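You operate a simulated robot arm through the tools that you are given. There is no shell and no other tool. Be economical: measure what you need, move in short steps, check, and stop when the job is done.

You run a simulated two-armed robot. Do the job below in one go: nothing can be reset, and whatever is moved stays where it is left.

Task
Stack the small carton labelled "L29" from the top of the rig table on top of the small carton labelled "L28". Put the gold plug from the top of the rig table on top of the breather there. Lift the yellow tote lid open. Any order will do.

It is judged by the outcome, as a careful person would: the job done as asked, and still so three seconds after it is handed in. It fails if anything else is knocked over, pushed out of place, dropped, spilled or broken. A push-on lid holds only when it is set on centred and level and pressed home; a screw cap is set on level and turned clockwise until tight.

Robot
Two 7-joint arms with two-finger parallel grippers on one trunk, on a base that drives. Base frame: it is fixed to the floor where the robot stands at the start and does not move with it; the origin is under the middle of the robot, x ahead of it, y to its left, z up. Lengths are in m, angles in degrees, forces in N, time in s.
The left shoulder is at the start at [0.07, 0.163, 1.195], the right one opposite. With the tool pointing down near the work surface each hand reaches from about 0.4 to 0.88 m from the robot's upright axis, wherever it stands, measured 20 degrees to its own side. Places, roughly: breather [0.75, 1.25, 1]; yellow tote lid [2.5, 6.1, 1]. Payload 3.43 kg a hand.
The tool frame of a hand sits at the grasp point between the pads (the TCP): z along the fingers, y along the line on which they close. The tips reach 0.034 m beyond it. The gripper opens to 0.128 m. The fingers are 0.024 m wide and 0.012 m thick; the gripper's body (0.048 by 0.13 m) begins 0.096 m behind the TCP.
Orientation is told as [roll, pitch, yaw] about the base's x, y, z axes, in that order, counted from this pose: with the fingers straight down and closing along the base's y, the tool's x points along the base's -x, its y along +y and its z along -z.

Tools
- The arms move only by the tool send_rows. It takes "left_rows", "right_rows" or both (then of equal length, played together; a hand with none holds still); each is a list of rows, each an object (a shift or turn left out is 0, a gripper value left out holds the last) with "translation": the shift along the tool's x, y, z in units of 25 mm (1.0 is 25 mm), a list of three; "turn": the turn, a rotation vector about the tool's x, y, z in units of 6 degrees (1.0 is 6 degrees), a list of three; "claw": the closure in counts, from 0 (fully open) to 255 (shut). In form: [{"translation": [dx, dy, dz], "turn": [ax, ay, az], "claw": claw}, ...]. A call has 1 to 8 rows; each row shifts and turns the commanded pose from where the row before left it, along the tool's axes as they then stand. A call with a number of a shift or a turn outside -1 to 1 is refused whole. A row lasts 0.2 s, in which the tool goes at most 0.05 m and 8.6 degrees; a call with a longer step from one row to the next is refused whole, and so is a gripper value outside its range. A pose out of reach is approached as far as the arm can. The call stops where the force on the tool passes 40 N (or 10 N more than at its start, if that is more) or the arm is blocked; 0.2 s more then pass. Each finger travels about 0.153 m/s and halts on what it meets, pressing with about 37 N; the grip force reading is that of the motor and also rises with nothing between the fingers. The clock runs only during rows and for 0.2 s after the last one: add rows that do not move to give the fingers time. The reply holds the time, the measured pose of the TCP, the force on the tool along the base axes, the opening and the grip force, in the units named above and with some noise, with the torque about the TCP (base axes, N m) and any sound that the robot's microphone picked up, and new pictures: "pictures" is both (left out), scene, wrist or none (wrist: the cameras of the hands that moved).
- Cameras (640 x 400 px; columns grow to the right, rows downward): "scene" is now at [0.1269, 0.0336, 1.4137]; the picture's right is [0.41, -0.91, 0.00], its down [-0.60, -0.27, -0.75] and it looks along [0.69, 0.31, -0.66] (base axes); focal length 283 px, centre (320, 200). "left" rides on the left gripper at [0.076, 0.011, -0.16] in its tool frame; the picture's right is [-0.15, 0.99, 0.00], its down [-0.88, -0.13, -0.46] and it looks along [-0.45, -0.07, 0.89] (tool axes); focal length 234 px, centre (320, 200). "right" rides on the right gripper at [0.076, -0.011, -0.16] in its tool frame; the picture's right is [0.15, 0.99, 0.00], its down [-0.88, 0.13, -0.46] and it looks along [-0.45, 0.07, 0.89] (tool axes); focal length 234 px, centre (320, 200). There is no depth. A picture from a camera that has moved, and an enlarged one, comes with that camera's place and axes in the base frame and with its lens.
- slide_trunk(by): slides the trunk up (or, below 0, down) by that many m; the arms and the scene camera ride with it, the base frame stays. It gives what a move gives, with no picture.
- base_move(legs): drives the robot by 1 to 6 legs, each [ahead, left, turn to the left] in m, m and degrees, along the robot's own axes; the way and the turn of a leg run together, so that a leg with both is an arc; at most 1.5 m and 180 degrees a leg. The arms and the cameras ride along, it lands a little off, and it stops where it bumps. It gives what a move gives, and a new picture of the scene camera.
- turn_head(pan, tilt): turns the head with the scene camera to pan (to the left, within 86 degrees either way) and tilt (down, from -29 to 69), counted from straight ahead of the robot. It gives what a move gives, and a new picture of the scene camera.
- zoom(camera, box): a new picture of the part [left, top, right, bottom] of that camera's present view, enlarged. No time passes.
- job_done(): hands the job in; it is judged then, once.

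Work in short steps. Places have to be worked out from the pictures, the camera data and where the tool is seen: move nearer, look again, correct. Check each grasp and each placing, and mend what went wrong. You have 165 turns and 260 pictures in all, those below and enlarged ones among them. Open the grippers and draw the arms clear of the work before you hand the job in, unless the task says otherwise; then end with one line.

The tools are called after "Emit:" as name(argument=value, ...) on one line, values as JSON. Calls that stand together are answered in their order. send_rows: Moves the arms, as the interface text tells. Its arguments: {"type":"object","properties":{"left_rows":{"type":"array","items":{"type":"object","properties":{"translation":{"type":"array","items":{"type":"number"}},"turn":{"type":"array","items":{"type":"number"}},"claw":{"type":"number"}}}},"right_rows":{"type":"array","items":{"type":"object","properties":{"translation":{"type":"array","items":{"type":"number"}},"turn":{"type":"array","items":{"type":"number"}},"claw":{"type":"number"}}}},"pictures":{"type":"string","enum":["both","scene","wrist","none"]}},"required":[]} The other tools are called the same way: slide_trunk (by) slides the trunk up or down; base_move (legs) drives the base; turn_head (pan, tilt) turns the head that bears the scene camera; zoom (camera, box) takes an enlarged picture of a part of a camera's view; job_done () hands the job in.

At the start:

```text
t: 0.0
left_eef_pos: [0.455, 0.5267, 1.1821]
left_tcp_rot: [-0.1, 0.0, 0.2]
left_wrist_force: [0.4, -0.1, 0.3]
left_wrist_torque: [-0.02, -0.03, 0.0]
left_width: 0.1279
left_finger_force: 0.0
right_eef_pos: [0.5197, 0.0395, 1.2154]
right_tcp_rot: [0.0, 0.1, 0.0]
right_wrist_force: [0.3, -0.4, 0.5]
right_wrist_torque: [0.0, -0.01, 0.0]
right_width: 0.128
right_finger_force: 0.0
trunk travel left (down, up): [-0.675, 0.265]
robot x, y, heading: [0.0037, 0.0019, 0.3]
head pan, tilt: [24.2, 41.3]
```

scene: 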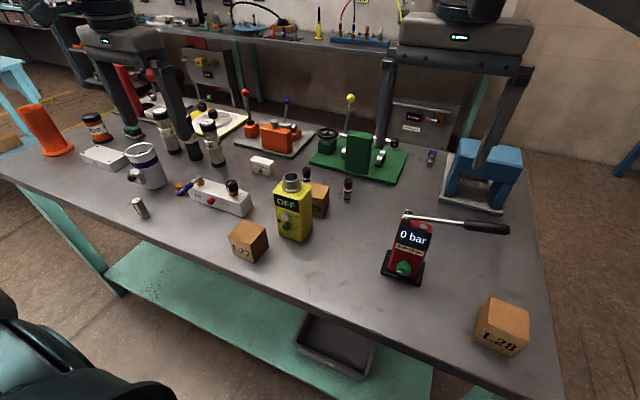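
right: 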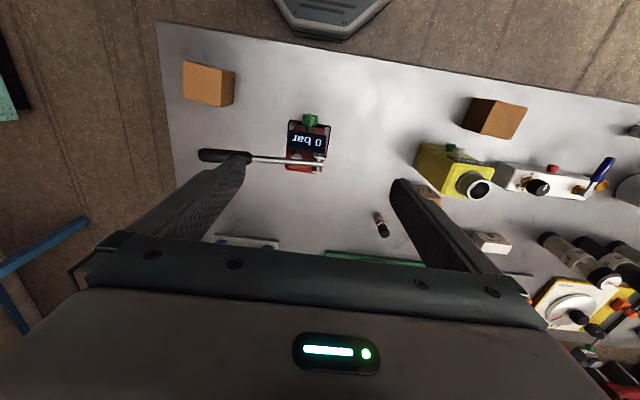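
left: 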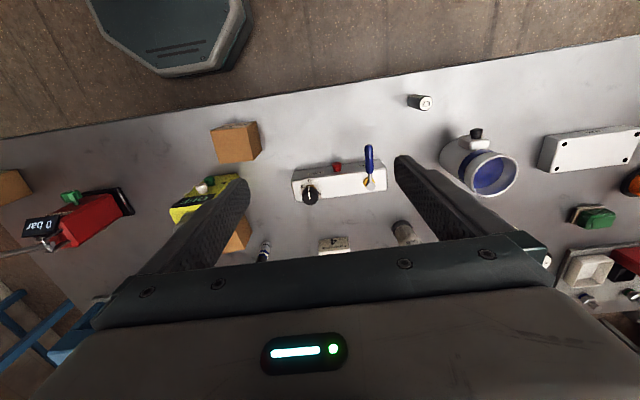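

The table shows several cartons; I zoom in to find L28, L29, the gold plug and the breather.

Emit:
zoom(camera="scene", box=[200, 140, 360, 270])

Emit:
zoom(camera="scene", box=[60, 80, 260, 220])

Emit:
zoom(camera="scene", box=[340, 90, 540, 220])

```text
3.08 times, centred on (280, 205) of scene
camera zoom: at [0.1269, 0.0336, 1.4137], right [0.41, -0.91, 0.0], down [-0.6, -0.27, -0.75], along [0.69, 0.31, -0.66], focal length 872 px, centre (443, 185)
```

zoom: 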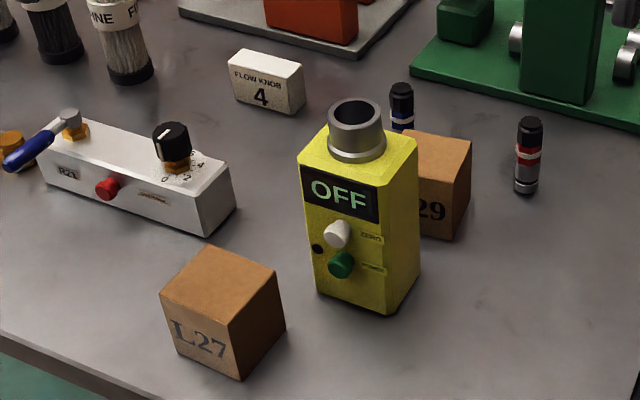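

```text
2.86 times, centred on (160, 150) of scene
camera zoom: at [0.1269, 0.0336, 1.4137], right [0.41, -0.91, 0.0], down [-0.6, -0.27, -0.75], along [0.69, 0.31, -0.66], focal length 809 px, centre (777, 343)
```

zoom: 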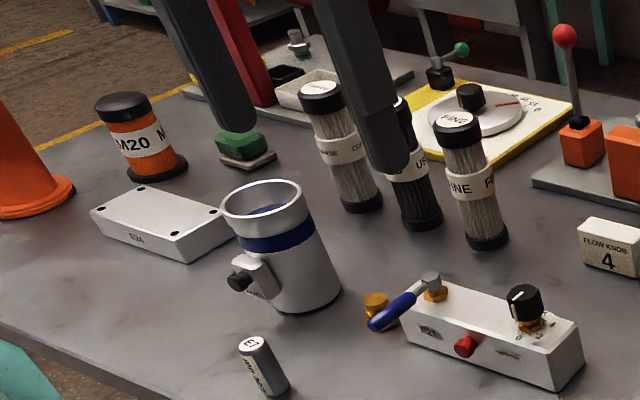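

```text
3.08 times, centred on (440, 155) of scene
camera zoom: at [0.1269, 0.0336, 1.4137], right [0.41, -0.91, 0.0], down [-0.6, -0.27, -0.75], along [0.69, 0.31, -0.66], focal length 872 px, centre (-49, 338)
```

zoom: 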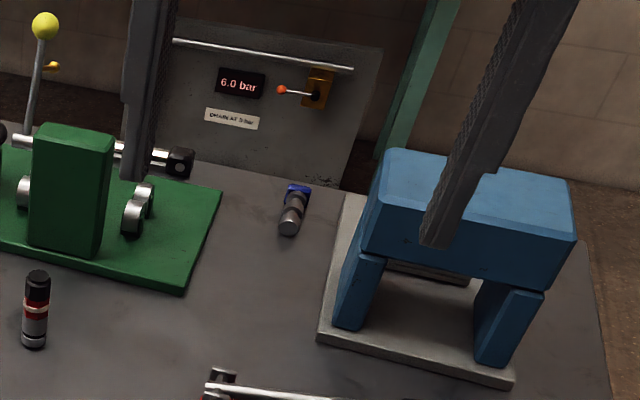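

L29 is behind the yellow meter; L28 is at the right. Look left for breather and the gold plug.

Emit:
turn_head(pan=60, tilt=30)

```text
t: 1.0
left_eef_pos: [0.4546, 0.5274, 1.1817]
left_tcp_rot: [-0.1, 0.0, 0.1]
left_wrist_force: [0.5, -0.7, 0.2]
left_wrist_torque: [-0.03, -0.02, 0.01]
left_width: 0.1281
left_finger_force: 0.0
right_eef_pos: [0.5195, 0.0381, 1.215]
right_tcp_rot: [-0.1, 0.0, 0.0]
right_wrist_force: [-0.5, -1.0, -0.1]
right_wrist_torque: [-0.01, 0.03, -0.02]
right_width: 0.128
right_finger_force: 0.0
trunk travel left (down, up): [-0.675, 0.265]
robot x, y, heading: [0.0035, -0.0035, -0.2]
head pan, tilt: [60.0, 30.0]
camera scene: at [0.0955, 0.0774, 1.431], right [0.87, -0.5, 0.0], down [-0.25, -0.43, -0.87], along [0.43, 0.75, -0.5], focal length 283 px, centre (320, 200)
```

scene: 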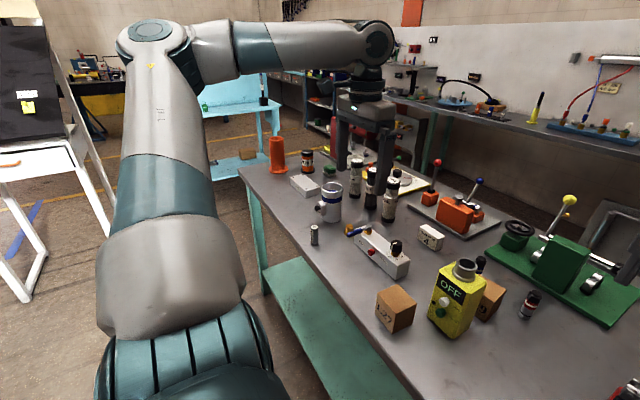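

Emit:
zoom(camera="scene", box=[260, 110, 450, 230])

Emit:
zoom(camera="scene", box=[200, 60, 340, 170])

```text
3.33 times, centred on (355, 170) of scene
camera zoom: at [0.0955, 0.0774, 1.431], right [0.87, -0.5, 0.0], down [-0.25, -0.43, -0.87], along [0.43, 0.75, -0.5], focal length 944 px, centre (203, 300)
```

zoom: 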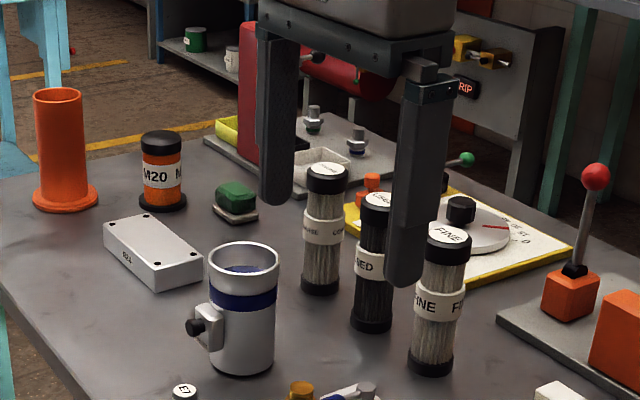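

```text
3.64 times, centred on (270, 115) of scene
camera zoom: at [0.0955, 0.0774, 1.431], right [0.87, -0.5, 0.0], down [-0.25, -0.43, -0.87], along [0.43, 0.75, -0.5], focal length 1030 px, centre (502, 509)
```

zoom: 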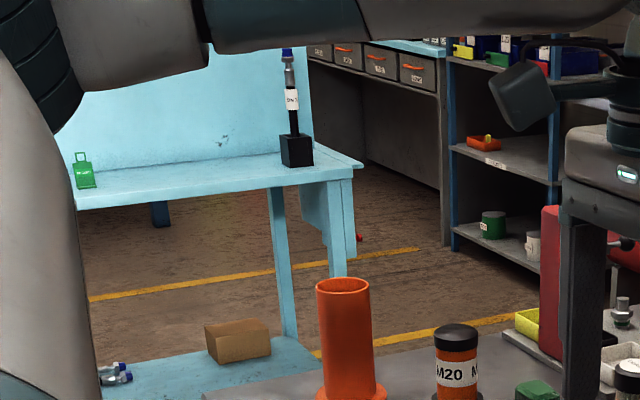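

I raise the trunk for clearance and drive left to look at the breather area.

Emit:
slide_trunk(by=0.15)

Emit:
base_move(legs=[[0, 0.6, 0]])

Emit:
turn_head(pan=35, tilt=40)

```text
t: 2.8
left_eef_pos: [0.4556, 0.527, 1.3326]
left_tcp_rot: [0.0, 0.0, 0.1]
left_wrist_force: [0.3, -0.4, -0.6]
left_wrist_torque: [-0.01, -0.01, 0.0]
left_width: 0.1281
left_finger_force: 0.0
right_eef_pos: [0.5204, 0.0382, 1.3654]
right_tcp_rot: [0.0, -0.1, 0.0]
right_wrist_force: [0.2, 0.0, 0.6]
right_wrist_torque: [-0.01, 0.01, -0.01]
right_width: 0.1279
right_finger_force: 0.1
trunk travel left (down, up): [-0.825, 0.115]
robot x, y, heading: [0.001, 0.0035, -0.3]
head pan, tilt: [60.0, 30.0]
```

```text
t: 6.1
left_eef_pos: [0.4581, 1.1129, 1.3329]
left_tcp_rot: [0.0, 0.1, -0.3]
left_wrist_force: [-0.6, -0.2, -0.4]
left_wrist_torque: [0.01, 0.01, -0.01]
left_width: 0.1276
left_finger_force: 0.1
right_eef_pos: [0.5212, 0.6246, 1.3667]
right_tcp_rot: [0.1, 0.0, -0.2]
right_wrist_force: [0.2, -0.3, -0.2]
right_wrist_torque: [0.01, -0.02, -0.01]
right_width: 0.1282
right_finger_force: 0.0
trunk travel left (down, up): [-0.825, 0.115]
robot x, y, heading: [0.0006, 0.5921, -0.4]
head pan, tilt: [60.0, 30.0]
camera scene: at [0.0968, 0.6647, 1.5811], right [0.86, -0.5, 0.0], down [-0.25, -0.43, -0.87], along [0.44, 0.75, -0.5], focal length 283 px, centre (320, 200)
```

scene: 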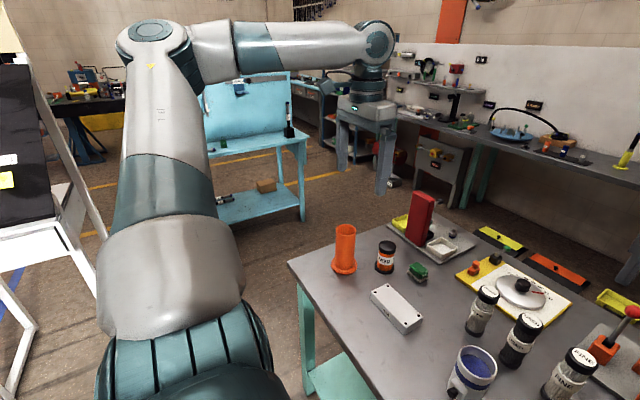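

```text
t: 7.0
left_eef_pos: [0.4581, 1.1139, 1.3333]
left_tcp_rot: [0.0, 0.1, -0.1]
left_wrist_force: [0.8, 0.4, -0.2]
left_wrist_torque: [0.01, -0.03, -0.01]
left_width: 0.1278
left_finger_force: 0.1
right_eef_pos: [0.5196, 0.6265, 1.3661]
right_tcp_rot: [0.0, 0.0, -0.3]
right_wrist_force: [0.2, 0.5, 0.3]
right_wrist_torque: [0.01, 0.03, 0.01]
right_width: 0.128
right_finger_force: 0.1
trunk travel left (down, up): [-0.825, 0.115]
robot x, y, heading: [-0.0025, 0.5918, -0.5]
head pan, tilt: [35.0, 40.0]
camera scene: at [0.1211, 0.637, 1.5656], right [0.57, -0.82, 0.0], down [-0.53, -0.37, -0.77], along [0.63, 0.44, -0.64], focal length 283 px, centre (320, 200)
```

scene: 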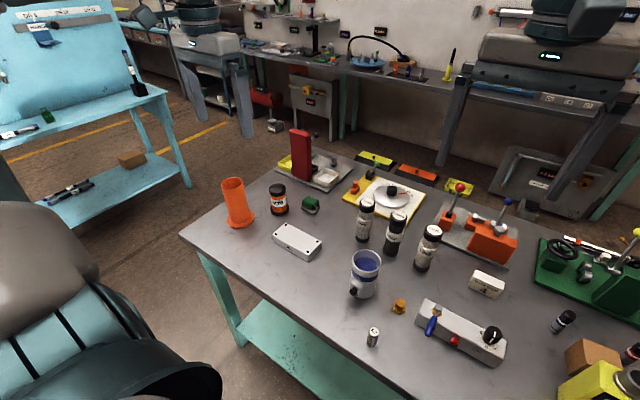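

Emit:
zoom(camera="scene", box=[270, 120, 430, 220])

Emit:
zoom(camera="scene", box=[340, 240, 520, 380])

```text
4.00 times, centred on (350, 170) of scene
camera zoom: at [0.1211, 0.637, 1.5656], right [0.57, -0.82, 0.0], down [-0.53, -0.37, -0.77], along [0.63, 0.44, -0.64], focal length 1133 px, centre (200, 320)
```

zoom: 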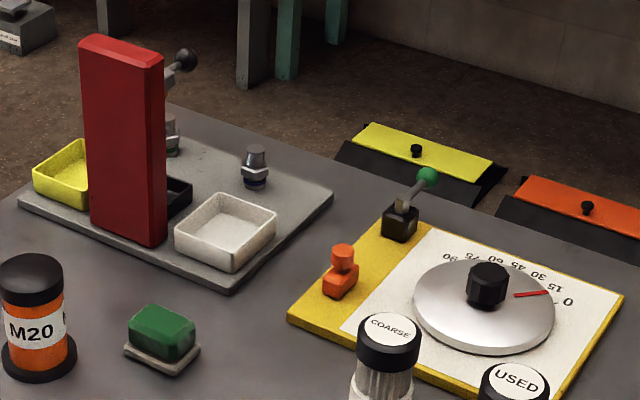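

```text
2.86 times, centred on (430, 310) of scene
camera zoom: at [0.1211, 0.637, 1.5656], right [0.57, -0.82, 0.0], down [-0.53, -0.37, -0.77], along [0.63, 0.44, -0.64], focal length 809 px, centre (6, -114)
```

zoom: 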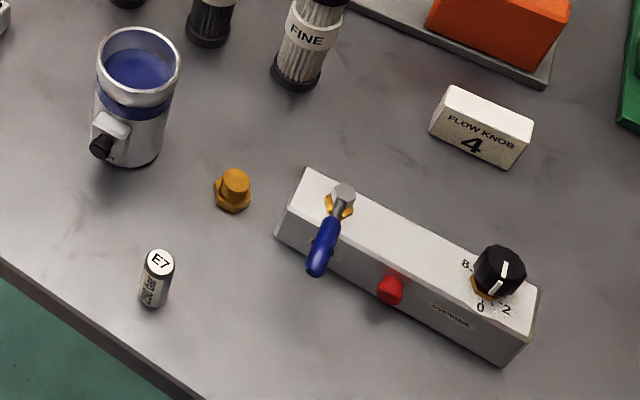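

Emit:
zoom(camera="left", box=[0, 0, 640, 400])

Emit:
zoom(camera="scene", box=[200, 120, 360, 240])

```text
1.00 times, centred on (320, 200) of left (not enlarged: the box is as wide or as high as the picture)
camera zoom: at [0.3822, 1.1258, 1.4912], right [0.15, 0.99, 0.0], down [0.88, -0.13, 0.46], along [0.45, -0.07, -0.89], focal length 234 px, centre (320, 200)
```

zoom: 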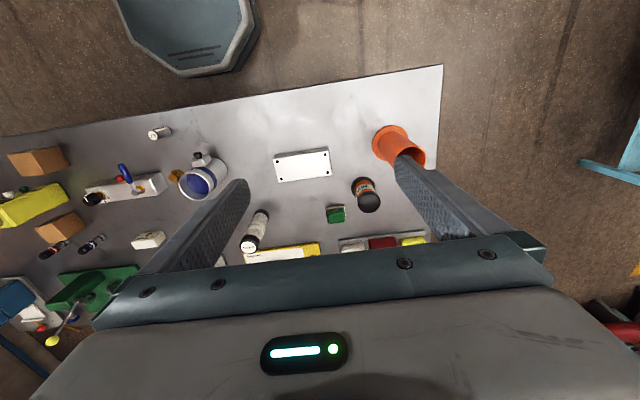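

```text
3.33 times, centred on (280, 180) of scene
camera zoom: at [0.1211, 0.637, 1.5656], right [0.57, -0.82, 0.0], down [-0.53, -0.37, -0.77], along [0.63, 0.44, -0.64], focal length 944 px, centre (453, 267)
```

zoom: 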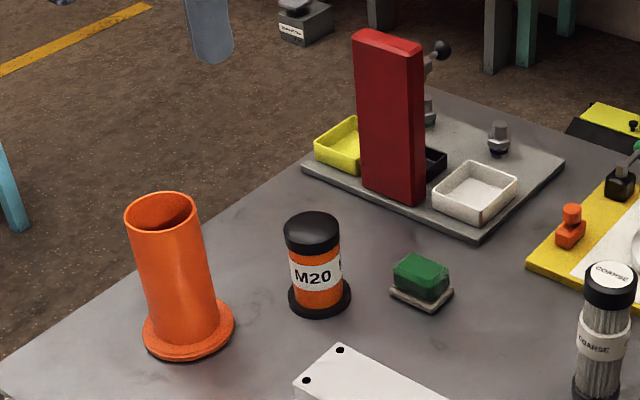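

Candidates for the breather: the orange/black M20 canister or something on the red-column plate. I move the left hand forward to look.

Emit:
send_rows(left_rows=[{"translation": [-1, 0, 0]}, {"translation": [-1, 0, 0]}, {"translation": [-1, 0, 0]}, {"translation": [-1, 0, 0]}, {"translation": [-1, 0, 0]}, {"translation": [-1, 0, 0]}], pictures="wrist")

Emit:
zoom(camera="left", box=[240, 60, 440, 240])

```text
t: 8.4
left_eef_pos: [0.6112, 1.1143, 1.3308]
left_tcp_rot: [0.0, 0.0, -0.2]
left_wrist_force: [-0.2, -0.2, 0.9]
left_wrist_torque: [-0.02, 0.04, 0.0]
left_width: 0.1277
left_finger_force: 0.1
right_eef_pos: [0.522, 0.6244, 1.366]
right_tcp_rot: [0.0, 0.0, -0.2]
right_wrist_force: [0.2, 0.1, 0.1]
right_wrist_torque: [-0.02, 0.0, -0.01]
right_width: 0.1281
right_finger_force: 0.1
trunk travel left (down, up): [-0.825, 0.115]
robot x, y, heading: [-0.0003, 0.5866, -0.3]
head pan, tilt: [35.0, 40.0]
camera left: at [0.5355, 1.1256, 1.4901], right [0.15, 0.99, 0.0], down [0.88, -0.13, 0.45], along [0.45, -0.07, -0.89], focal length 234 px, centre (320, 200)
```

left: 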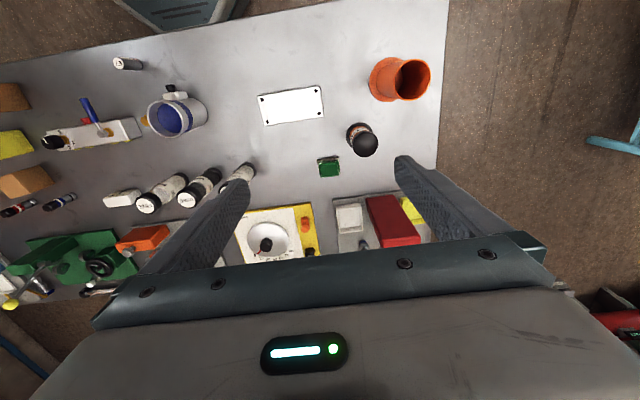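

```text
2.22 times, centred on (340, 150) of left
camera zoom: at [0.5355, 1.1256, 1.4901], right [0.15, 0.99, 0.0], down [0.88, -0.13, 0.45], along [0.45, -0.07, -0.89], focal length 520 px, centre (276, 311)
```

zoom: 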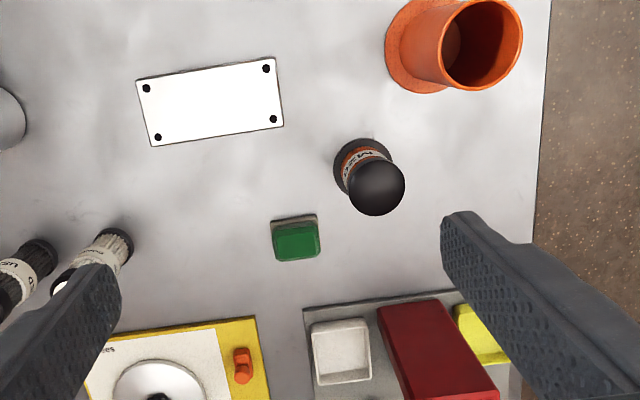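

M20 canister sits near (0.68, 1.206), top z≈0.957, table z≈0.86. I check the studs on the red-column plate and the M20's label more closely.

Emit:
zoom(camera="scene", box=[286, 126, 350, 190])

Emit:
zoom(camera="scene", box=[262, 175, 302, 220])

Emit:
zoom(camera="scene", box=[380, 285, 460, 335])

```text
6.25 times, centred on (318, 158) of scene
camera zoom: at [0.1229, 0.636, 1.5655], right [0.57, -0.82, 0.0], down [-0.53, -0.37, -0.77], along [0.63, 0.44, -0.64], focal length 1770 px, centre (332, 462)
```

zoom: 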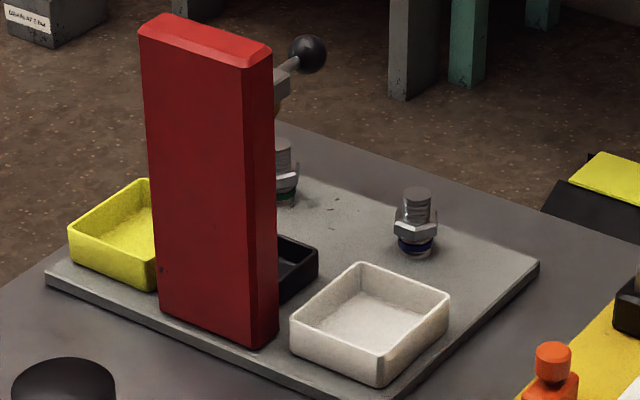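

```text
8.89 times, centred on (282, 198) of scene
camera zoom: at [0.1229, 0.636, 1.5655], right [0.57, -0.82, 0.0], down [-0.53, -0.37, -0.77], along [0.63, 0.44, -0.64], focal length 2518 px, centre (658, 222)
```

zoom: 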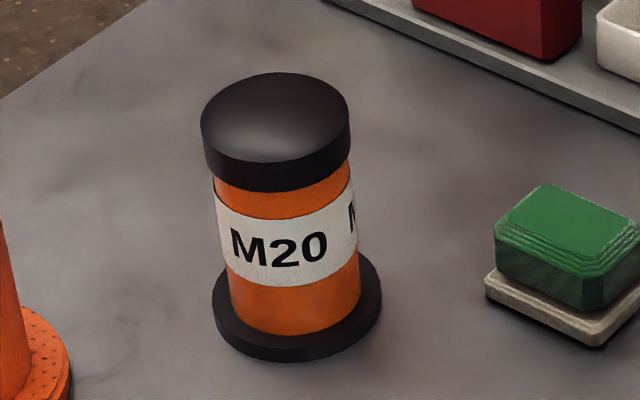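

```text
8.00 times, centred on (420, 310) of scene
camera zoom: at [0.1229, 0.636, 1.5655], right [0.57, -0.82, 0.0], down [-0.53, -0.37, -0.77], along [0.63, 0.44, -0.64], focal length 2266 px, centre (-480, -680)
```

zoom: 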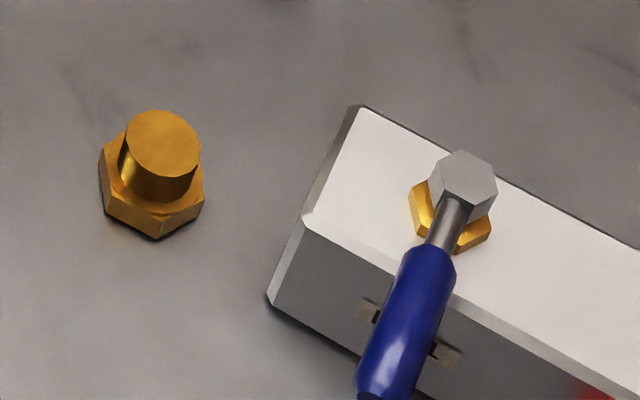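

M20 is a desiccant-breather canister with a flattish top, so it's the target. Plug near (0.56, 0.69). I drive left a little and shift both hands right, for the left hand to come over the plug.

Emit:
base_move(legs=[[0, 0.14, 0]])

Emit:
send_rows(left_rows=[{"translation": [0.3, -1, 0]}, {"translation": [0.3, -1, 0]}, {"translation": [0.3, -1, 0]}, {"translation": [0.3, -1, 0]}, {"translation": [0.3, -1, 0]}, {"translation": [0.3, -1, 0]}, {"translation": [0.3, -1, 0]}, {"translation": [0.3, -1, 0]}], right_rows=[{"translation": [0, -1, 0]}, {"translation": [0, -1, 0]}, {"translation": [0, -1, 0]}, {"translation": [0, -1, 0]}, {"translation": [0, -1, 0]}, {"translation": [0, -1, 0]}, {"translation": [0, -1, 0]}, {"translation": [0, -1, 0]}], pictures="none")

Emit:
send_rows(left_rows=[{"translation": [0, -1, 0]}, {"translation": [0, -1, 0]}, {"translation": [0, -1, 0]}, {"translation": [0, -1, 0]}, {"translation": [0, -1, 0]}, {"translation": [0, -1, 0]}, {"translation": [0, -1, 0]}, {"translation": [0, -1, 0]}], right_rows=[{"translation": [0, -1, 0]}, {"translation": [0, -1, 0]}, {"translation": [0, -1, 0]}, {"translation": [0, -1, 0]}, {"translation": [0, 0, 0]}, {"translation": [0, 0, 0]}, {"translation": [0, 0, 0]}, {"translation": [0, 0, 0]}], pictures="none")

Emit:
slide_trunk(by=-0.15)

Emit:
zoom(camera="left", box=[0, 0, 640, 400])

```text
t: 9.7
left_eef_pos: [0.6107, 1.2498, 1.3335]
left_tcp_rot: [0.0, 0.0, -0.2]
left_wrist_force: [-0.5, 0.6, 0.9]
left_wrist_torque: [0.01, -0.01, -0.01]
left_width: 0.1281
left_finger_force: 0.1
right_eef_pos: [0.5212, 0.7609, 1.3664]
right_tcp_rot: [0.2, 0.0, -0.3]
right_wrist_force: [-0.3, -0.1, -0.1]
right_wrist_torque: [0.01, 0.0, 0.02]
right_width: 0.1282
right_finger_force: 0.1
trunk travel left (down, up): [-0.825, 0.115]
robot x, y, heading: [-0.0006, 0.7295, -0.2]
head pan, tilt: [35.0, 40.0]
camera scene: at [0.1217, 0.7724, 1.5657], right [0.57, -0.82, 0.0], down [-0.53, -0.37, -0.77], along [0.63, 0.44, -0.64], focal length 283 px, centre (320, 200)
```

scene: 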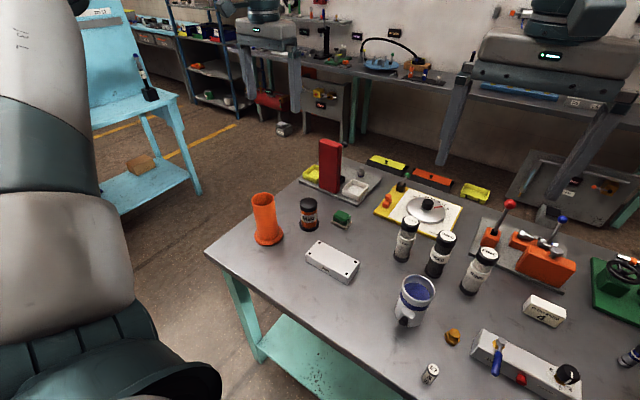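

```text
t: 11.5
left_eef_pos: [0.5491, 1.0503, 1.3344]
left_tcp_rot: [0.2, 0.0, -0.2]
left_wrist_force: [-0.1, -0.3, 0.2]
left_wrist_torque: [0.04, -0.02, -0.02]
left_width: 0.1282
left_finger_force: 0.2
right_eef_pos: [0.5191, 0.5592, 1.3648]
right_tcp_rot: [0.2, 0.1, -0.3]
right_wrist_force: [0.7, -0.9, 0.3]
right_wrist_torque: [0.07, -0.05, 0.0]
right_width: 0.1281
right_finger_force: 0.1
trunk travel left (down, up): [-0.825, 0.115]
robot x, y, heading: [0.0012, 0.726, -0.1]
head pan, tilt: [35.0, 40.0]
```

```text
t: 13.3
left_eef_pos: [0.5504, 0.8704, 1.3298]
left_tcp_rot: [0.0, -0.1, -0.1]
left_wrist_force: [0.0, 0.7, 1.0]
left_wrist_torque: [0.01, 0.0, 0.05]
left_width: 0.1279
left_finger_force: 0.0
left hand out of reach, approached as far as the arm can: row 8
right_eef_pos: [0.5243, 0.4628, 1.3644]
right_tcp_rot: [0.0, 0.1, -0.2]
right_wrist_force: [-0.6, 0.7, 0.3]
right_wrist_torque: [-0.03, -0.02, -0.01]
right_width: 0.1281
right_finger_force: 0.1
trunk travel left (down, up): [-0.825, 0.115]
robot x, y, heading: [0.0038, 0.7296, -0.4]
head pan, tilt: [35.0, 40.0]
```

```text
t: 15.1
left_eef_pos: [0.548, 0.8696, 1.1819]
left_tcp_rot: [0.0, 0.0, -0.2]
left_wrist_force: [-0.2, 0.5, -0.2]
left_wrist_torque: [0.0, -0.01, 0.0]
left_width: 0.128
left_finger_force: 0.0
right_eef_pos: [0.5202, 0.4626, 1.2154]
right_tcp_rot: [-0.1, 0.0, -0.1]
right_wrist_force: [0.2, 0.8, 0.1]
right_wrist_torque: [0.0, 0.02, 0.02]
right_width: 0.1279
right_finger_force: 0.0
trunk travel left (down, up): [-0.675, 0.265]
robot x, y, heading: [-0.001, 0.7288, -0.0]
head pan, tilt: [35.0, 40.0]
```

```text
1.00 times, centred on (320, 200) of left (not enlarged: the box is as wide or as high as the picture)
camera zoom: at [0.4718, 0.881, 1.3402], right [0.15, 0.99, 0.0], down [0.88, -0.13, 0.46], along [0.45, -0.07, -0.89], focal length 234 px, centre (320, 200)
```

zoom: 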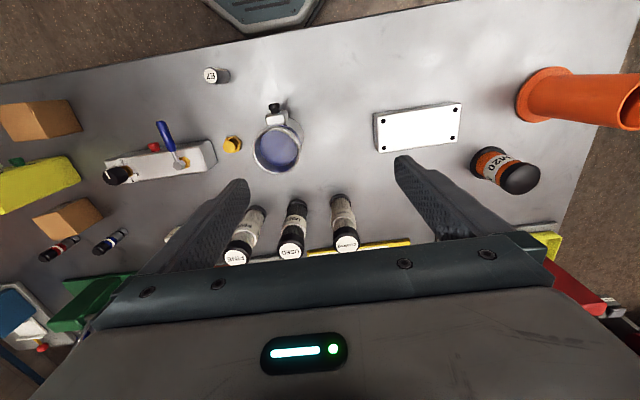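

The left hand cannot reach so far inward; I drive right 0.25 so the plug lies to its side, then turn the hand 90° so the fingers close along x (clear of cup and block).

Emit:
base_move(legs=[[0, -0.27, 0]])

Emit:
send_rows(left_rows=[{"turn": [0, 0, 1]}, {"turn": [0, 0, 1]}, {"turn": [0, 0, 1]}, {"turn": [0, 0, 1]}, {"turn": [0, 0, 1]}, {"turn": [0, 0, 1]}, {"turn": [0, 0, 1]}, {"turn": [0, 0, 1]}], pictures="none")

Emit:
send_rows(left_rows=[{"turn": [0, 0, 1]}, {"turn": [0, 0, 1]}, {"turn": [0, 0, 1]}, {"turn": [0, 0, 1]}, {"turn": [0, 0, 1]}, {"turn": [0, 0, 1]}, {"turn": [0, 0, 1]}], pictures="wrist")

```text
t: 17.0
left_eef_pos: [0.5458, 0.5945, 1.1811]
left_tcp_rot: [-0.2, 0.0, -0.6]
left_wrist_force: [-0.1, -0.3, 0.4]
left_wrist_torque: [0.01, 0.01, 0.0]
left_width: 0.1276
left_finger_force: 0.0
right_eef_pos: [0.5168, 0.1886, 1.2161]
right_tcp_rot: [0.0, 0.0, -0.8]
right_wrist_force: [0.6, 0.5, -0.2]
right_wrist_torque: [-0.01, -0.02, -0.04]
right_width: 0.128
right_finger_force: 0.0
trunk travel left (down, up): [-0.675, 0.265]
robot x, y, heading: [0.0001, 0.453, -0.5]
head pan, tilt: [35.0, 40.0]
camera scene: at [0.1199, 0.5038, 1.4156], right [0.56, -0.83, 0.0], down [-0.53, -0.36, -0.77], along [0.63, 0.43, -0.64], focal length 283 px, centre (320, 200)
```

scene: 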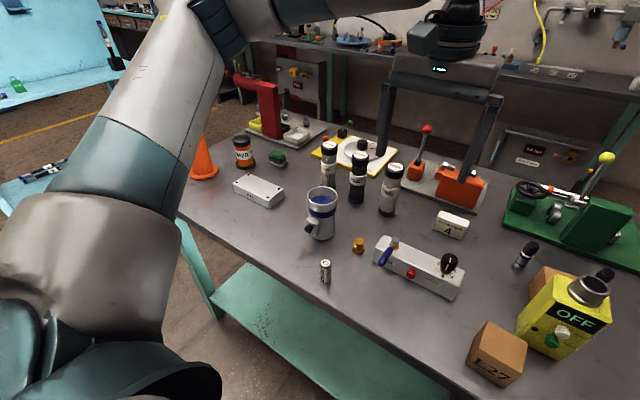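

```text
t: 18.8
left_eef_pos: [0.5474, 0.5955, 1.1817]
left_tcp_rot: [0.0, 0.0, -48.7]
left_wrist_force: [-0.4, 0.4, -0.3]
left_wrist_torque: [0.03, 0.0, -0.03]
left_width: 0.128
left_finger_force: 0.1
right_eef_pos: [0.5163, 0.1867, 1.2158]
right_tcp_rot: [0.0, -0.1, -0.7]
right_wrist_force: [0.0, 1.2, 0.6]
right_wrist_torque: [0.04, -0.01, 0.01]
right_width: 0.1279
right_finger_force: 0.1
trunk travel left (down, up): [-0.675, 0.265]
robot x, y, heading: [0.001, 0.4581, -0.7]
head pan, tilt: [35.0, 40.0]
```

```text
t: 20.4
left_eef_pos: [0.5475, 0.595, 1.1807]
left_tcp_rot: [0.0, 0.0, -90.7]
left_wrist_force: [0.6, -0.9, -0.4]
left_wrist_torque: [0.02, 0.03, 0.03]
left_width: 0.1281
left_finger_force: 0.1
right_eef_pos: [0.5161, 0.1874, 1.2161]
right_tcp_rot: [0.0, 0.0, -0.7]
right_wrist_force: [0.5, 0.2, -0.4]
right_wrist_torque: [-0.03, -0.01, 0.02]
right_width: 0.128
right_finger_force: 0.0
trunk travel left (down, up): [-0.675, 0.265]
robot x, y, heading: [-0.0031, 0.4556, -0.6]
head pan, tilt: [35.0, 40.0]
camera left: at [0.5588, 0.6704, 1.3398], right [0.99, -0.16, 0.0], down [-0.14, -0.88, 0.46], along [-0.07, -0.45, -0.89], focal length 234 px, centre (320, 200)
```

left: 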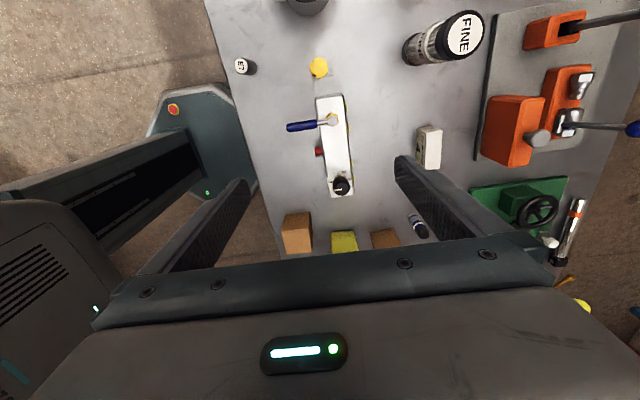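

Plug consistently at ≈(0.560, 0.691). I move over it, pre-closing to ~60 mm, and descend part way.

Emit:
send_rows(left_rows=[{"translation": [0.96, 0.12, 0], "claw": 130}, {"translation": [0.96, 0.12, 0]}, {"translation": [0.96, 0.12, 0]}, {"translation": [0.96, 0.12, 0]}, {"translation": [0, 0, 1]}, {"translation": [0, 0, 1]}, {"translation": [0, 0, 1]}, {"translation": [0, 0, 1]}], pictures="wrist")

```text
t: 22.2
left_eef_pos: [0.5608, 0.69, 1.0777]
left_tcp_rot: [0.0, 0.1, -90.6]
left_wrist_force: [-0.4, 0.3, 0.9]
left_wrist_torque: [-0.01, 0.04, 0.0]
left_width: 0.0628
left_finger_force: 0.1
right_eef_pos: [0.5168, 0.1871, 1.2161]
right_tcp_rot: [0.1, 0.1, -0.6]
right_wrist_force: [0.5, -0.3, 0.5]
right_wrist_torque: [0.03, 0.0, -0.02]
right_width: 0.128
right_finger_force: 0.1
trunk travel left (down, up): [-0.675, 0.265]
robot x, y, heading: [-0.0029, 0.4555, -0.6]
head pan, tilt: [35.0, 40.0]
camera left: at [0.5728, 0.7651, 1.2372], right [0.99, -0.16, 0.0], down [-0.14, -0.88, 0.46], along [-0.07, -0.45, -0.89], focal length 234 px, centre (320, 200)
```

left: 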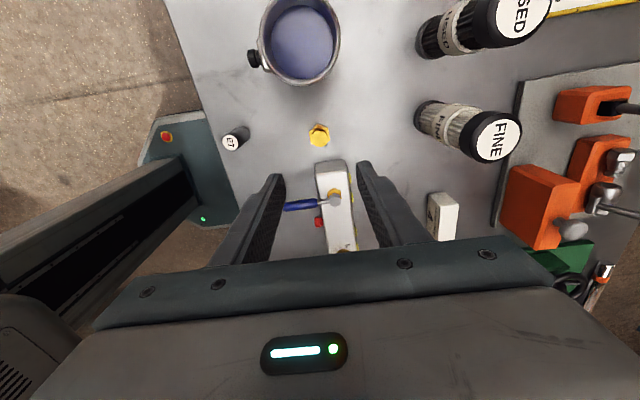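

Emit:
send_rows(left_rows=[{"translation": [0, 0, 1]}, {"translation": [0, 0, 1]}, {"translation": [0, 0, 1]}, {"translation": [0, 0, 1]}, {"translation": [0, 0, 1]}, {"translation": [0, 0, 1]}])

Emit:
zoom(camera="left", box=[230, 140, 410, 260])

Emit:
zoom(camera="scene", box=[300, 190, 420, 290])

```text
t: 23.6
left_eef_pos: [0.5597, 0.6901, 0.931]
left_tcp_rot: [0.0, -0.2, -90.7]
left_wrist_force: [0.2, 0.0, 0.7]
left_wrist_torque: [0.03, 0.0, -0.05]
left_width: 0.0626
left_finger_force: 0.0
right_eef_pos: [0.5178, 0.1878, 1.2149]
right_tcp_rot: [0.0, 0.2, -0.6]
right_wrist_force: [0.1, 0.0, -0.2]
right_wrist_torque: [-0.01, 0.0, -0.01]
right_width: 0.1281
right_finger_force: 0.0
trunk travel left (down, up): [-0.675, 0.265]
robot x, y, heading: [0.0001, 0.4574, -0.5]
head pan, tilt: [35.0, 40.0]
camera scene: at [0.1206, 0.5034, 1.4156], right [0.56, -0.83, 0.0], down [-0.53, -0.36, -0.77], along [0.63, 0.43, -0.64], focal length 283 px, centre (320, 200)
camera left: at [0.5718, 0.7662, 1.0892], right [0.99, -0.16, 0.0], down [-0.14, -0.88, 0.46], along [-0.07, -0.45, -0.89], focal length 234 px, centre (320, 200)
```

scene: 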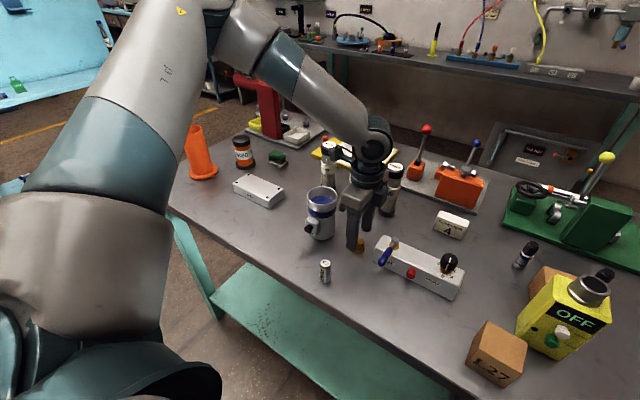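
left: 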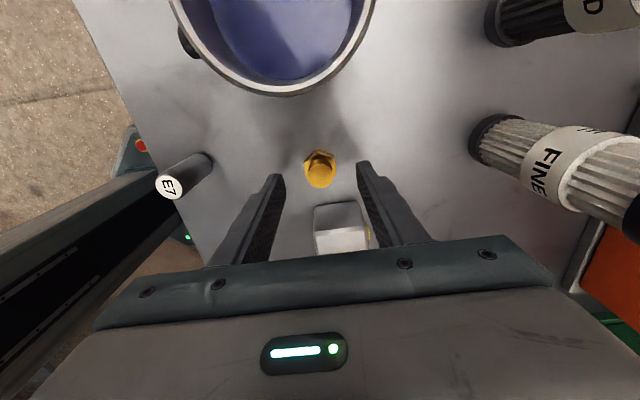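

```text
3.33 times, centred on (320, 200) of left
camera zoom: at [0.5718, 0.7662, 1.0892], right [0.99, -0.16, 0.0], down [-0.14, -0.88, 0.46], along [-0.07, -0.45, -0.89], focal length 781 px, centre (320, 200)
```

zoom: 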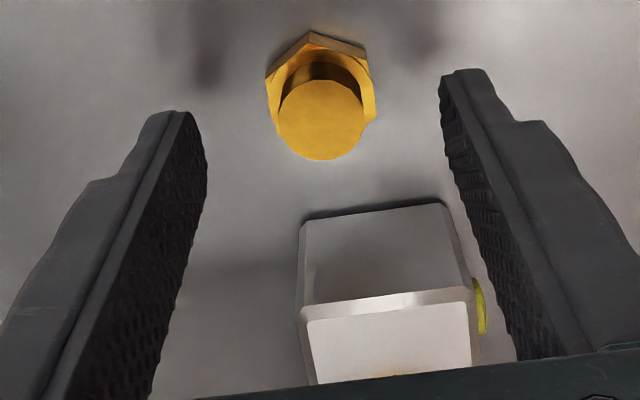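

```text
4.00 times, centred on (360, 240) of scene
camera zoom: at [0.1206, 0.5034, 1.4156], right [0.56, -0.83, 0.0], down [-0.53, -0.36, -0.77], along [0.63, 0.43, -0.64], focal length 1133 px, centre (160, 40)
```

zoom: 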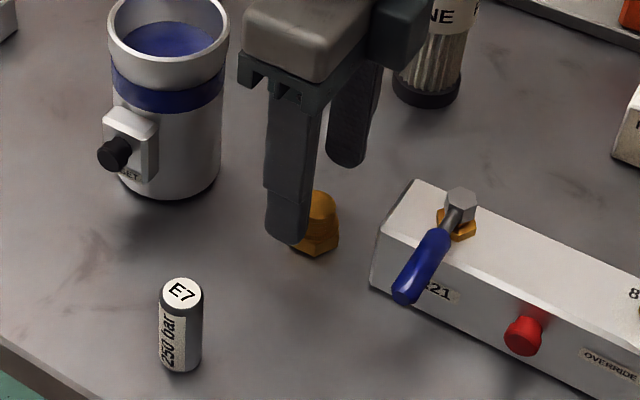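

Plug top ≈0.891, table ≈0.862. I go down 21 mm and close on the stem.

Emit:
send_rows(left_rows=[{"translation": [0, 0, 0.84]}, {}, {"claw": 255}, {"claw": 255}, {"claw": 255}], pictures="none")

Emit:
zoom(camera="left", box=[230, 140, 410, 260])

```text
t: 24.8
left_eef_pos: [0.5591, 0.691, 0.9094]
left_tcp_rot: [0.0, 0.1, -90.5]
left_wrist_force: [0.3, 0.1, -0.1]
left_wrist_torque: [-0.01, -0.01, 0.03]
left_width: 0.0219
left_finger_force: 37.4
right_eef_pos: [0.5167, 0.1876, 1.2161]
right_tcp_rot: [0.0, 0.0, -0.7]
right_wrist_force: [-0.6, -0.7, -0.5]
right_wrist_torque: [-0.02, 0.01, -0.01]
right_width: 0.1281
right_finger_force: 0.1
trunk travel left (down, up): [-0.675, 0.265]
robot x, y, heading: [0.0002, 0.4578, -0.5]
head pan, tilt: [35.0, 40.0]
```

```text
3.33 times, centred on (320, 200) of left
camera zoom: at [0.571, 0.7664, 1.0685], right [0.99, -0.16, 0.0], down [-0.14, -0.88, 0.46], along [-0.07, -0.45, -0.89], focal length 781 px, centre (320, 200)
```

zoom: 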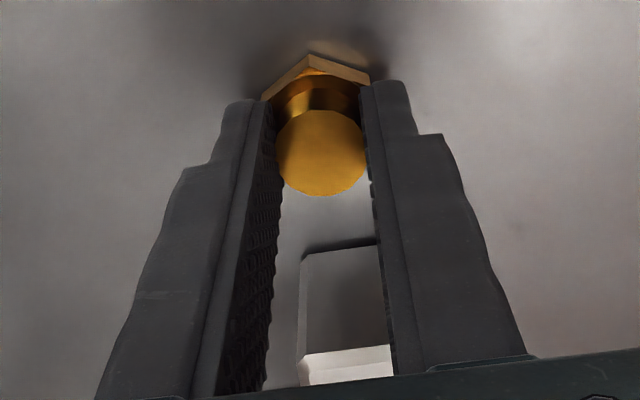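

Grip good at 22 mm. Lift straight up, then drive left toward the breather.

Emit:
send_rows(left_rows=[{"translation": [0, 0, -0.5]}, {"translation": [0, 0, -1]}, {"translation": [0, 0, -1]}, {"translation": [0, 0, -1]}, {"translation": [0, 0, -1]}, {"translation": [0, 0, -1]}, {"translation": [0, 0, -1]}, {"translation": [0, 0, -1]}], pictures="none")

Emit:
send_rows(left_rows=[{"translation": [0, 0, -1]}, {"translation": [0, 0, -1]}, {"translation": [0, 0, -1]}, {"translation": [0, 0, -0.5]}], pictures="wrist")

Emit:
base_move(legs=[[0, 0.42, 0]])

Emit:
zoom(camera="left", box=[0, 0, 640, 400])

```text
t: 26.6
left_eef_pos: [0.5596, 0.6892, 1.0978]
left_tcp_rot: [0.1, -0.1, -90.5]
left_wrist_force: [-0.2, 0.2, -1.5]
left_wrist_torque: [0.03, -0.02, -0.02]
left_width: 0.0003
left_finger_force: 32.6
right_eef_pos: [0.5162, 0.1884, 1.2164]
right_tcp_rot: [0.0, 0.0, -0.7]
right_wrist_force: [-0.2, -0.4, -0.1]
right_wrist_torque: [0.02, -0.02, -0.02]
right_width: 0.128
right_finger_force: 0.1
trunk travel left (down, up): [-0.675, 0.265]
robot x, y, heading: [-0.0003, 0.4566, -0.6]
head pan, tilt: [35.0, 40.0]
```

```text
t: 27.6
left_eef_pos: [0.5594, 0.6926, 1.1864]
left_tcp_rot: [0.0, 0.0, -90.6]
left_wrist_force: [-1.0, -0.2, 0.9]
left_wrist_torque: [0.02, -0.01, -0.03]
left_width: 0.0
left_finger_force: 33.3
right_eef_pos: [0.5172, 0.188, 1.2157]
right_tcp_rot: [0.0, 0.1, -0.7]
right_wrist_force: [0.5, 0.6, -0.2]
right_wrist_torque: [-0.03, 0.02, 0.0]
right_width: 0.1279
right_finger_force: 0.0
trunk travel left (down, up): [-0.675, 0.265]
robot x, y, heading: [0.0042, 0.4551, -0.5]
head pan, tilt: [35.0, 40.0]
camera left: at [0.5717, 0.7669, 1.3444], right [0.99, -0.16, 0.0], down [-0.14, -0.88, 0.46], along [-0.07, -0.45, -0.89], focal length 234 px, centre (320, 200)
```

left: 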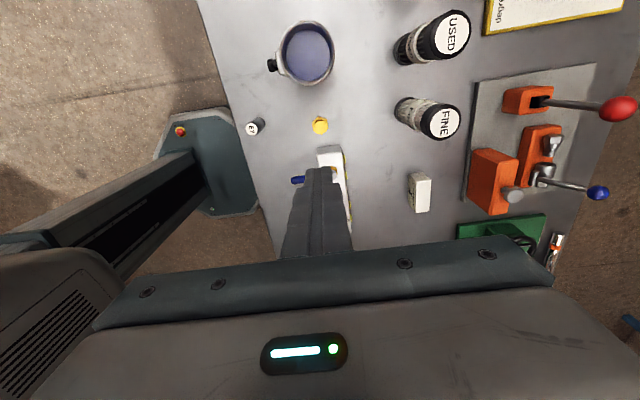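

```text
t: 30.2
left_eef_pos: [0.5663, 1.1117, 1.1857]
left_tcp_rot: [-0.1, 0.0, -90.9]
left_wrist_force: [-0.1, -0.8, -0.2]
left_wrist_torque: [-0.03, 0.04, -0.01]
left_width: 0.0001
left_finger_force: 32.9
right_eef_pos: [0.5211, 0.6083, 1.2156]
right_tcp_rot: [0.0, 0.0, -0.9]
right_wrist_force: [0.1, -0.8, 0.1]
right_wrist_torque: [0.0, 0.01, 0.01]
right_width: 0.1281
right_finger_force: 0.0
trunk travel left (down, up): [-0.675, 0.265]
robot x, y, heading: [0.0067, 0.8851, -0.9]
head pan, tilt: [35.0, 40.0]
camera scene: at [0.1257, 0.9252, 1.4157], right [0.56, -0.83, 0.0], down [-0.53, -0.36, -0.77], along [0.63, 0.43, -0.64], focal length 283 px, centre (320, 200)
```

scene: 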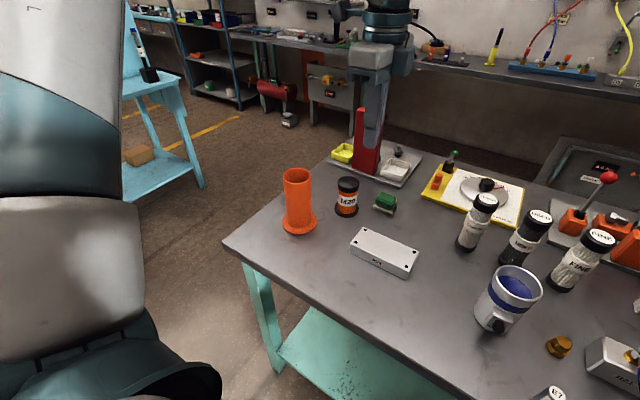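

```text
1.00 times, centred on (320, 200) of left (not enlarged: the box is as wide or as high as the picture)
camera zoom: at [0.5791, 1.1872, 1.3441], right [0.99, -0.16, 0.0], down [-0.14, -0.88, 0.46], along [-0.07, -0.45, -0.89], focal length 234 px, centre (320, 200)
```

zoom: 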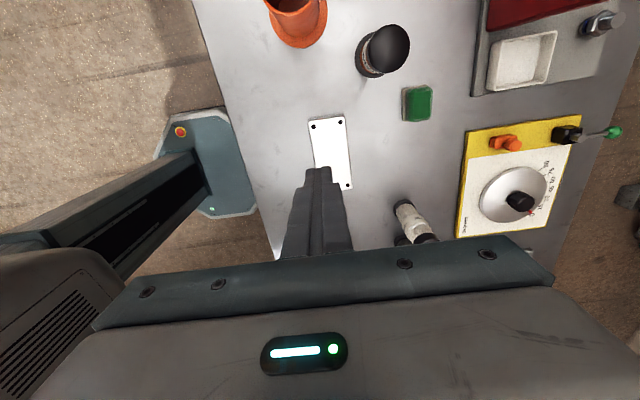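

The plug slipped out and stayed on the table. I check it, then will grip the hex base instead.

Emit:
zoom(camera="scene", box=[520, 300, 640, 400])

Emit:
zoom(camera="scene", box=[320, 160, 380, 220])

Emit:
base_move(legs=[[0, -0.42, 0]])

Emit:
send_rows(left_rows=[{"claw": 130}, {}, {}], pictures="wrist")

```text
4.00 times, centred on (580, 350) of scene
camera zoom: at [0.1257, 0.9252, 1.4157], right [0.56, -0.83, 0.0], down [-0.53, -0.36, -0.77], along [0.63, 0.43, -0.64], focal length 1133 px, centre (-720, -400)
```

zoom: 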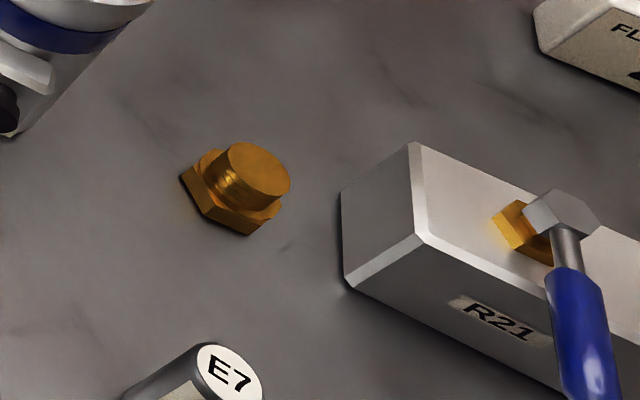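

```text
6.67 times, centred on (350, 190) of scene
camera zoom: at [0.1257, 0.9252, 1.4157], right [0.56, -0.83, 0.0], down [-0.53, -0.36, -0.77], along [0.63, 0.43, -0.64], focal length 1888 px, centre (120, 267)
```

zoom: 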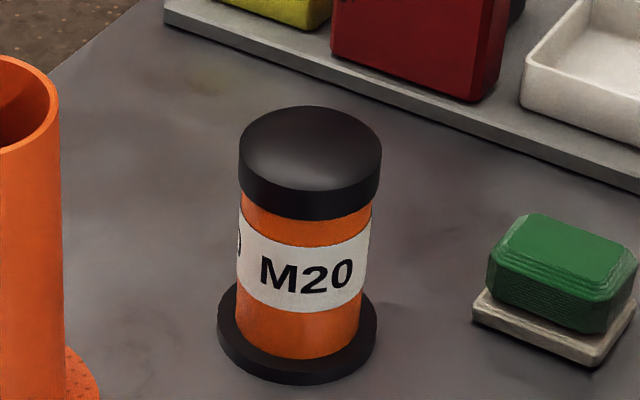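

```text
t: 32.8
left_eef_pos: [0.5613, 0.6966, 1.185]
left_tcp_rot: [0.0, -0.2, -91.0]
left_wrist_force: [0.2, -0.3, -0.5]
left_wrist_torque: [-0.02, 0.0, -0.03]
left_width: 0.0
left_finger_force: 32.6
right_eef_pos: [0.5135, 0.193, 1.216]
right_tcp_rot: [0.0, 0.0, -1.2]
right_wrist_force: [0.4, 0.5, -1.2]
right_wrist_torque: [-0.03, 0.0, 0.03]
right_width: 0.1281
right_finger_force: 0.1
trunk travel left (down, up): [-0.675, 0.265]
robot x, y, heading: [-0.0027, 0.4685, -1.2]
head pan, tilt: [35.0, 40.0]
camera scene: at [0.1187, 0.5125, 1.4156], right [0.56, -0.83, 0.0], down [-0.53, -0.36, -0.77], along [0.64, 0.43, -0.64], focal length 283 px, centre (320, 200)
```

scene: 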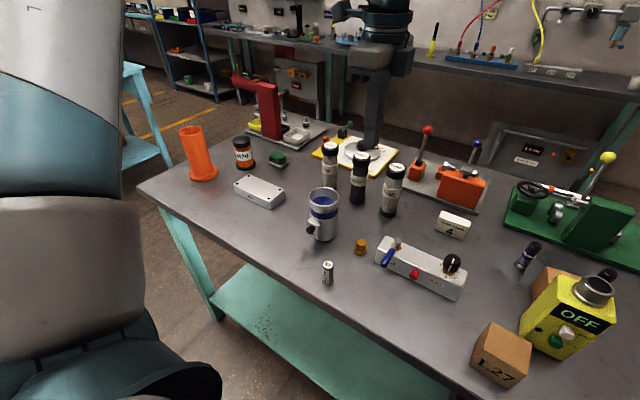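

```text
t: 33.5
left_eef_pos: [0.5609, 0.6968, 1.1847]
left_tcp_rot: [0.1, -0.1, -91.0]
left_wrist_force: [0.3, -0.4, 0.0]
left_wrist_torque: [0.01, -0.02, 0.04]
left_width: 0.0627
left_finger_force: 0.1
right_eef_pos: [0.5136, 0.1937, 1.2157]
right_tcp_rot: [0.0, -0.1, -1.1]
right_wrist_force: [-0.2, 0.9, -0.4]
right_wrist_torque: [-0.02, 0.01, -0.01]
right_width: 0.1281
right_finger_force: 0.0
trunk travel left (down, up): [-0.675, 0.265]
robot x, y, heading: [-0.0014, 0.4659, -1.2]
head pan, tilt: [35.0, 40.0]
camera left: at [0.573, 0.7724, 1.344], right [0.99, -0.16, 0.0], down [-0.15, -0.88, 0.46], along [-0.07, -0.45, -0.89], focal length 234 px, centre (320, 200)
```

left: 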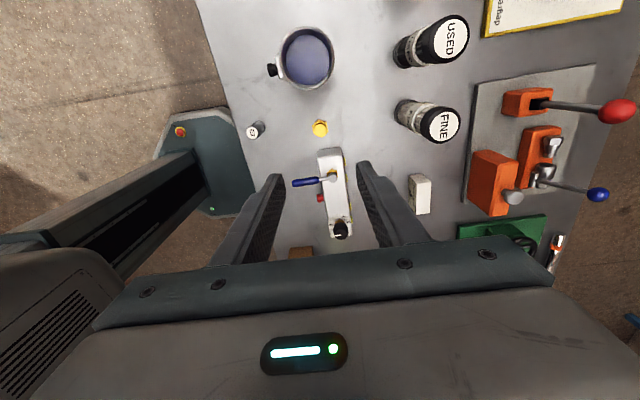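

Plug still ≈(0.562, 0.692). I descend part way and look.

Emit:
send_rows(left_rows=[{"translation": [-0.2, 0, 1]}, {"translation": [0, 0, 1]}, {"translation": [0, 0, 1]}, {"translation": [0, 0, 1]}, {"translation": [0, 0, 1]}, {"translation": [0, 0, 1]}, {"translation": [0, 0, 1]}, {"translation": [0, 0, 1]}], pictures="none")

Emit:
send_rows(left_rows=[{"translation": [0, 0, 1]}, {"translation": [0, 0, 1]}, {}], pictures="none")

Emit:
zoom(camera="left", box=[230, 120, 410, 240])

```text
t: 35.4
left_eef_pos: [0.5619, 0.6927, 0.9849]
left_tcp_rot: [0.0, -0.1, -91.0]
left_wrist_force: [0.0, -0.4, 0.2]
left_wrist_torque: [-0.02, -0.02, 0.02]
left_width: 0.0626
left_finger_force: 0.1
right_eef_pos: [0.514, 0.1941, 1.216]
right_tcp_rot: [0.0, 0.1, -1.1]
right_wrist_force: [0.4, 0.2, 0.4]
right_wrist_torque: [-0.04, -0.01, -0.01]
right_width: 0.1282
right_finger_force: 0.1
trunk travel left (down, up): [-0.675, 0.265]
robot x, y, heading: [-0.0043, 0.4657, -1.1]
head pan, tilt: [35.0, 40.0]
```

```text
t: 36.1
left_eef_pos: [0.5621, 0.6911, 0.9354]
left_tcp_rot: [0.1, 0.1, -91.0]
left_wrist_force: [0.7, 0.0, -0.4]
left_wrist_torque: [-0.03, 0.01, -0.01]
left_width: 0.0627
left_finger_force: 0.0
right_eef_pos: [0.5124, 0.193, 1.2163]
right_tcp_rot: [0.0, 0.0, -1.0]
right_wrist_force: [0.0, -0.1, 0.4]
right_wrist_torque: [0.0, 0.0, 0.01]
right_width: 0.1278
right_finger_force: 0.1
trunk travel left (down, up): [-0.675, 0.265]
robot x, y, heading: [-0.0032, 0.4672, -1.2]
head pan, tilt: [35.0, 40.0]
```

```text
3.33 times, centred on (320, 180) of left
camera zoom: at [0.5736, 0.7676, 1.0935], right [0.99, -0.16, 0.0], down [-0.15, -0.88, 0.46], along [-0.07, -0.45, -0.89], focal length 781 px, centre (320, 267)
```

zoom: 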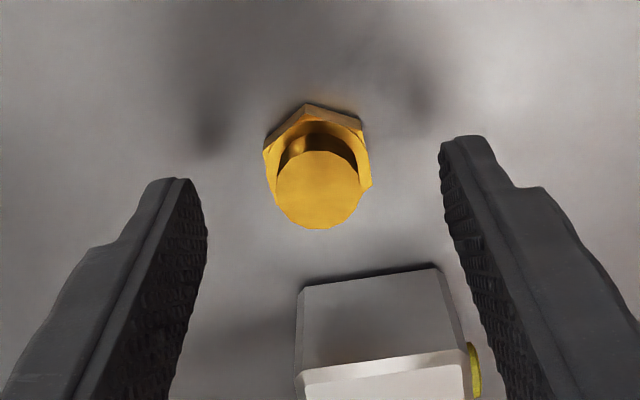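

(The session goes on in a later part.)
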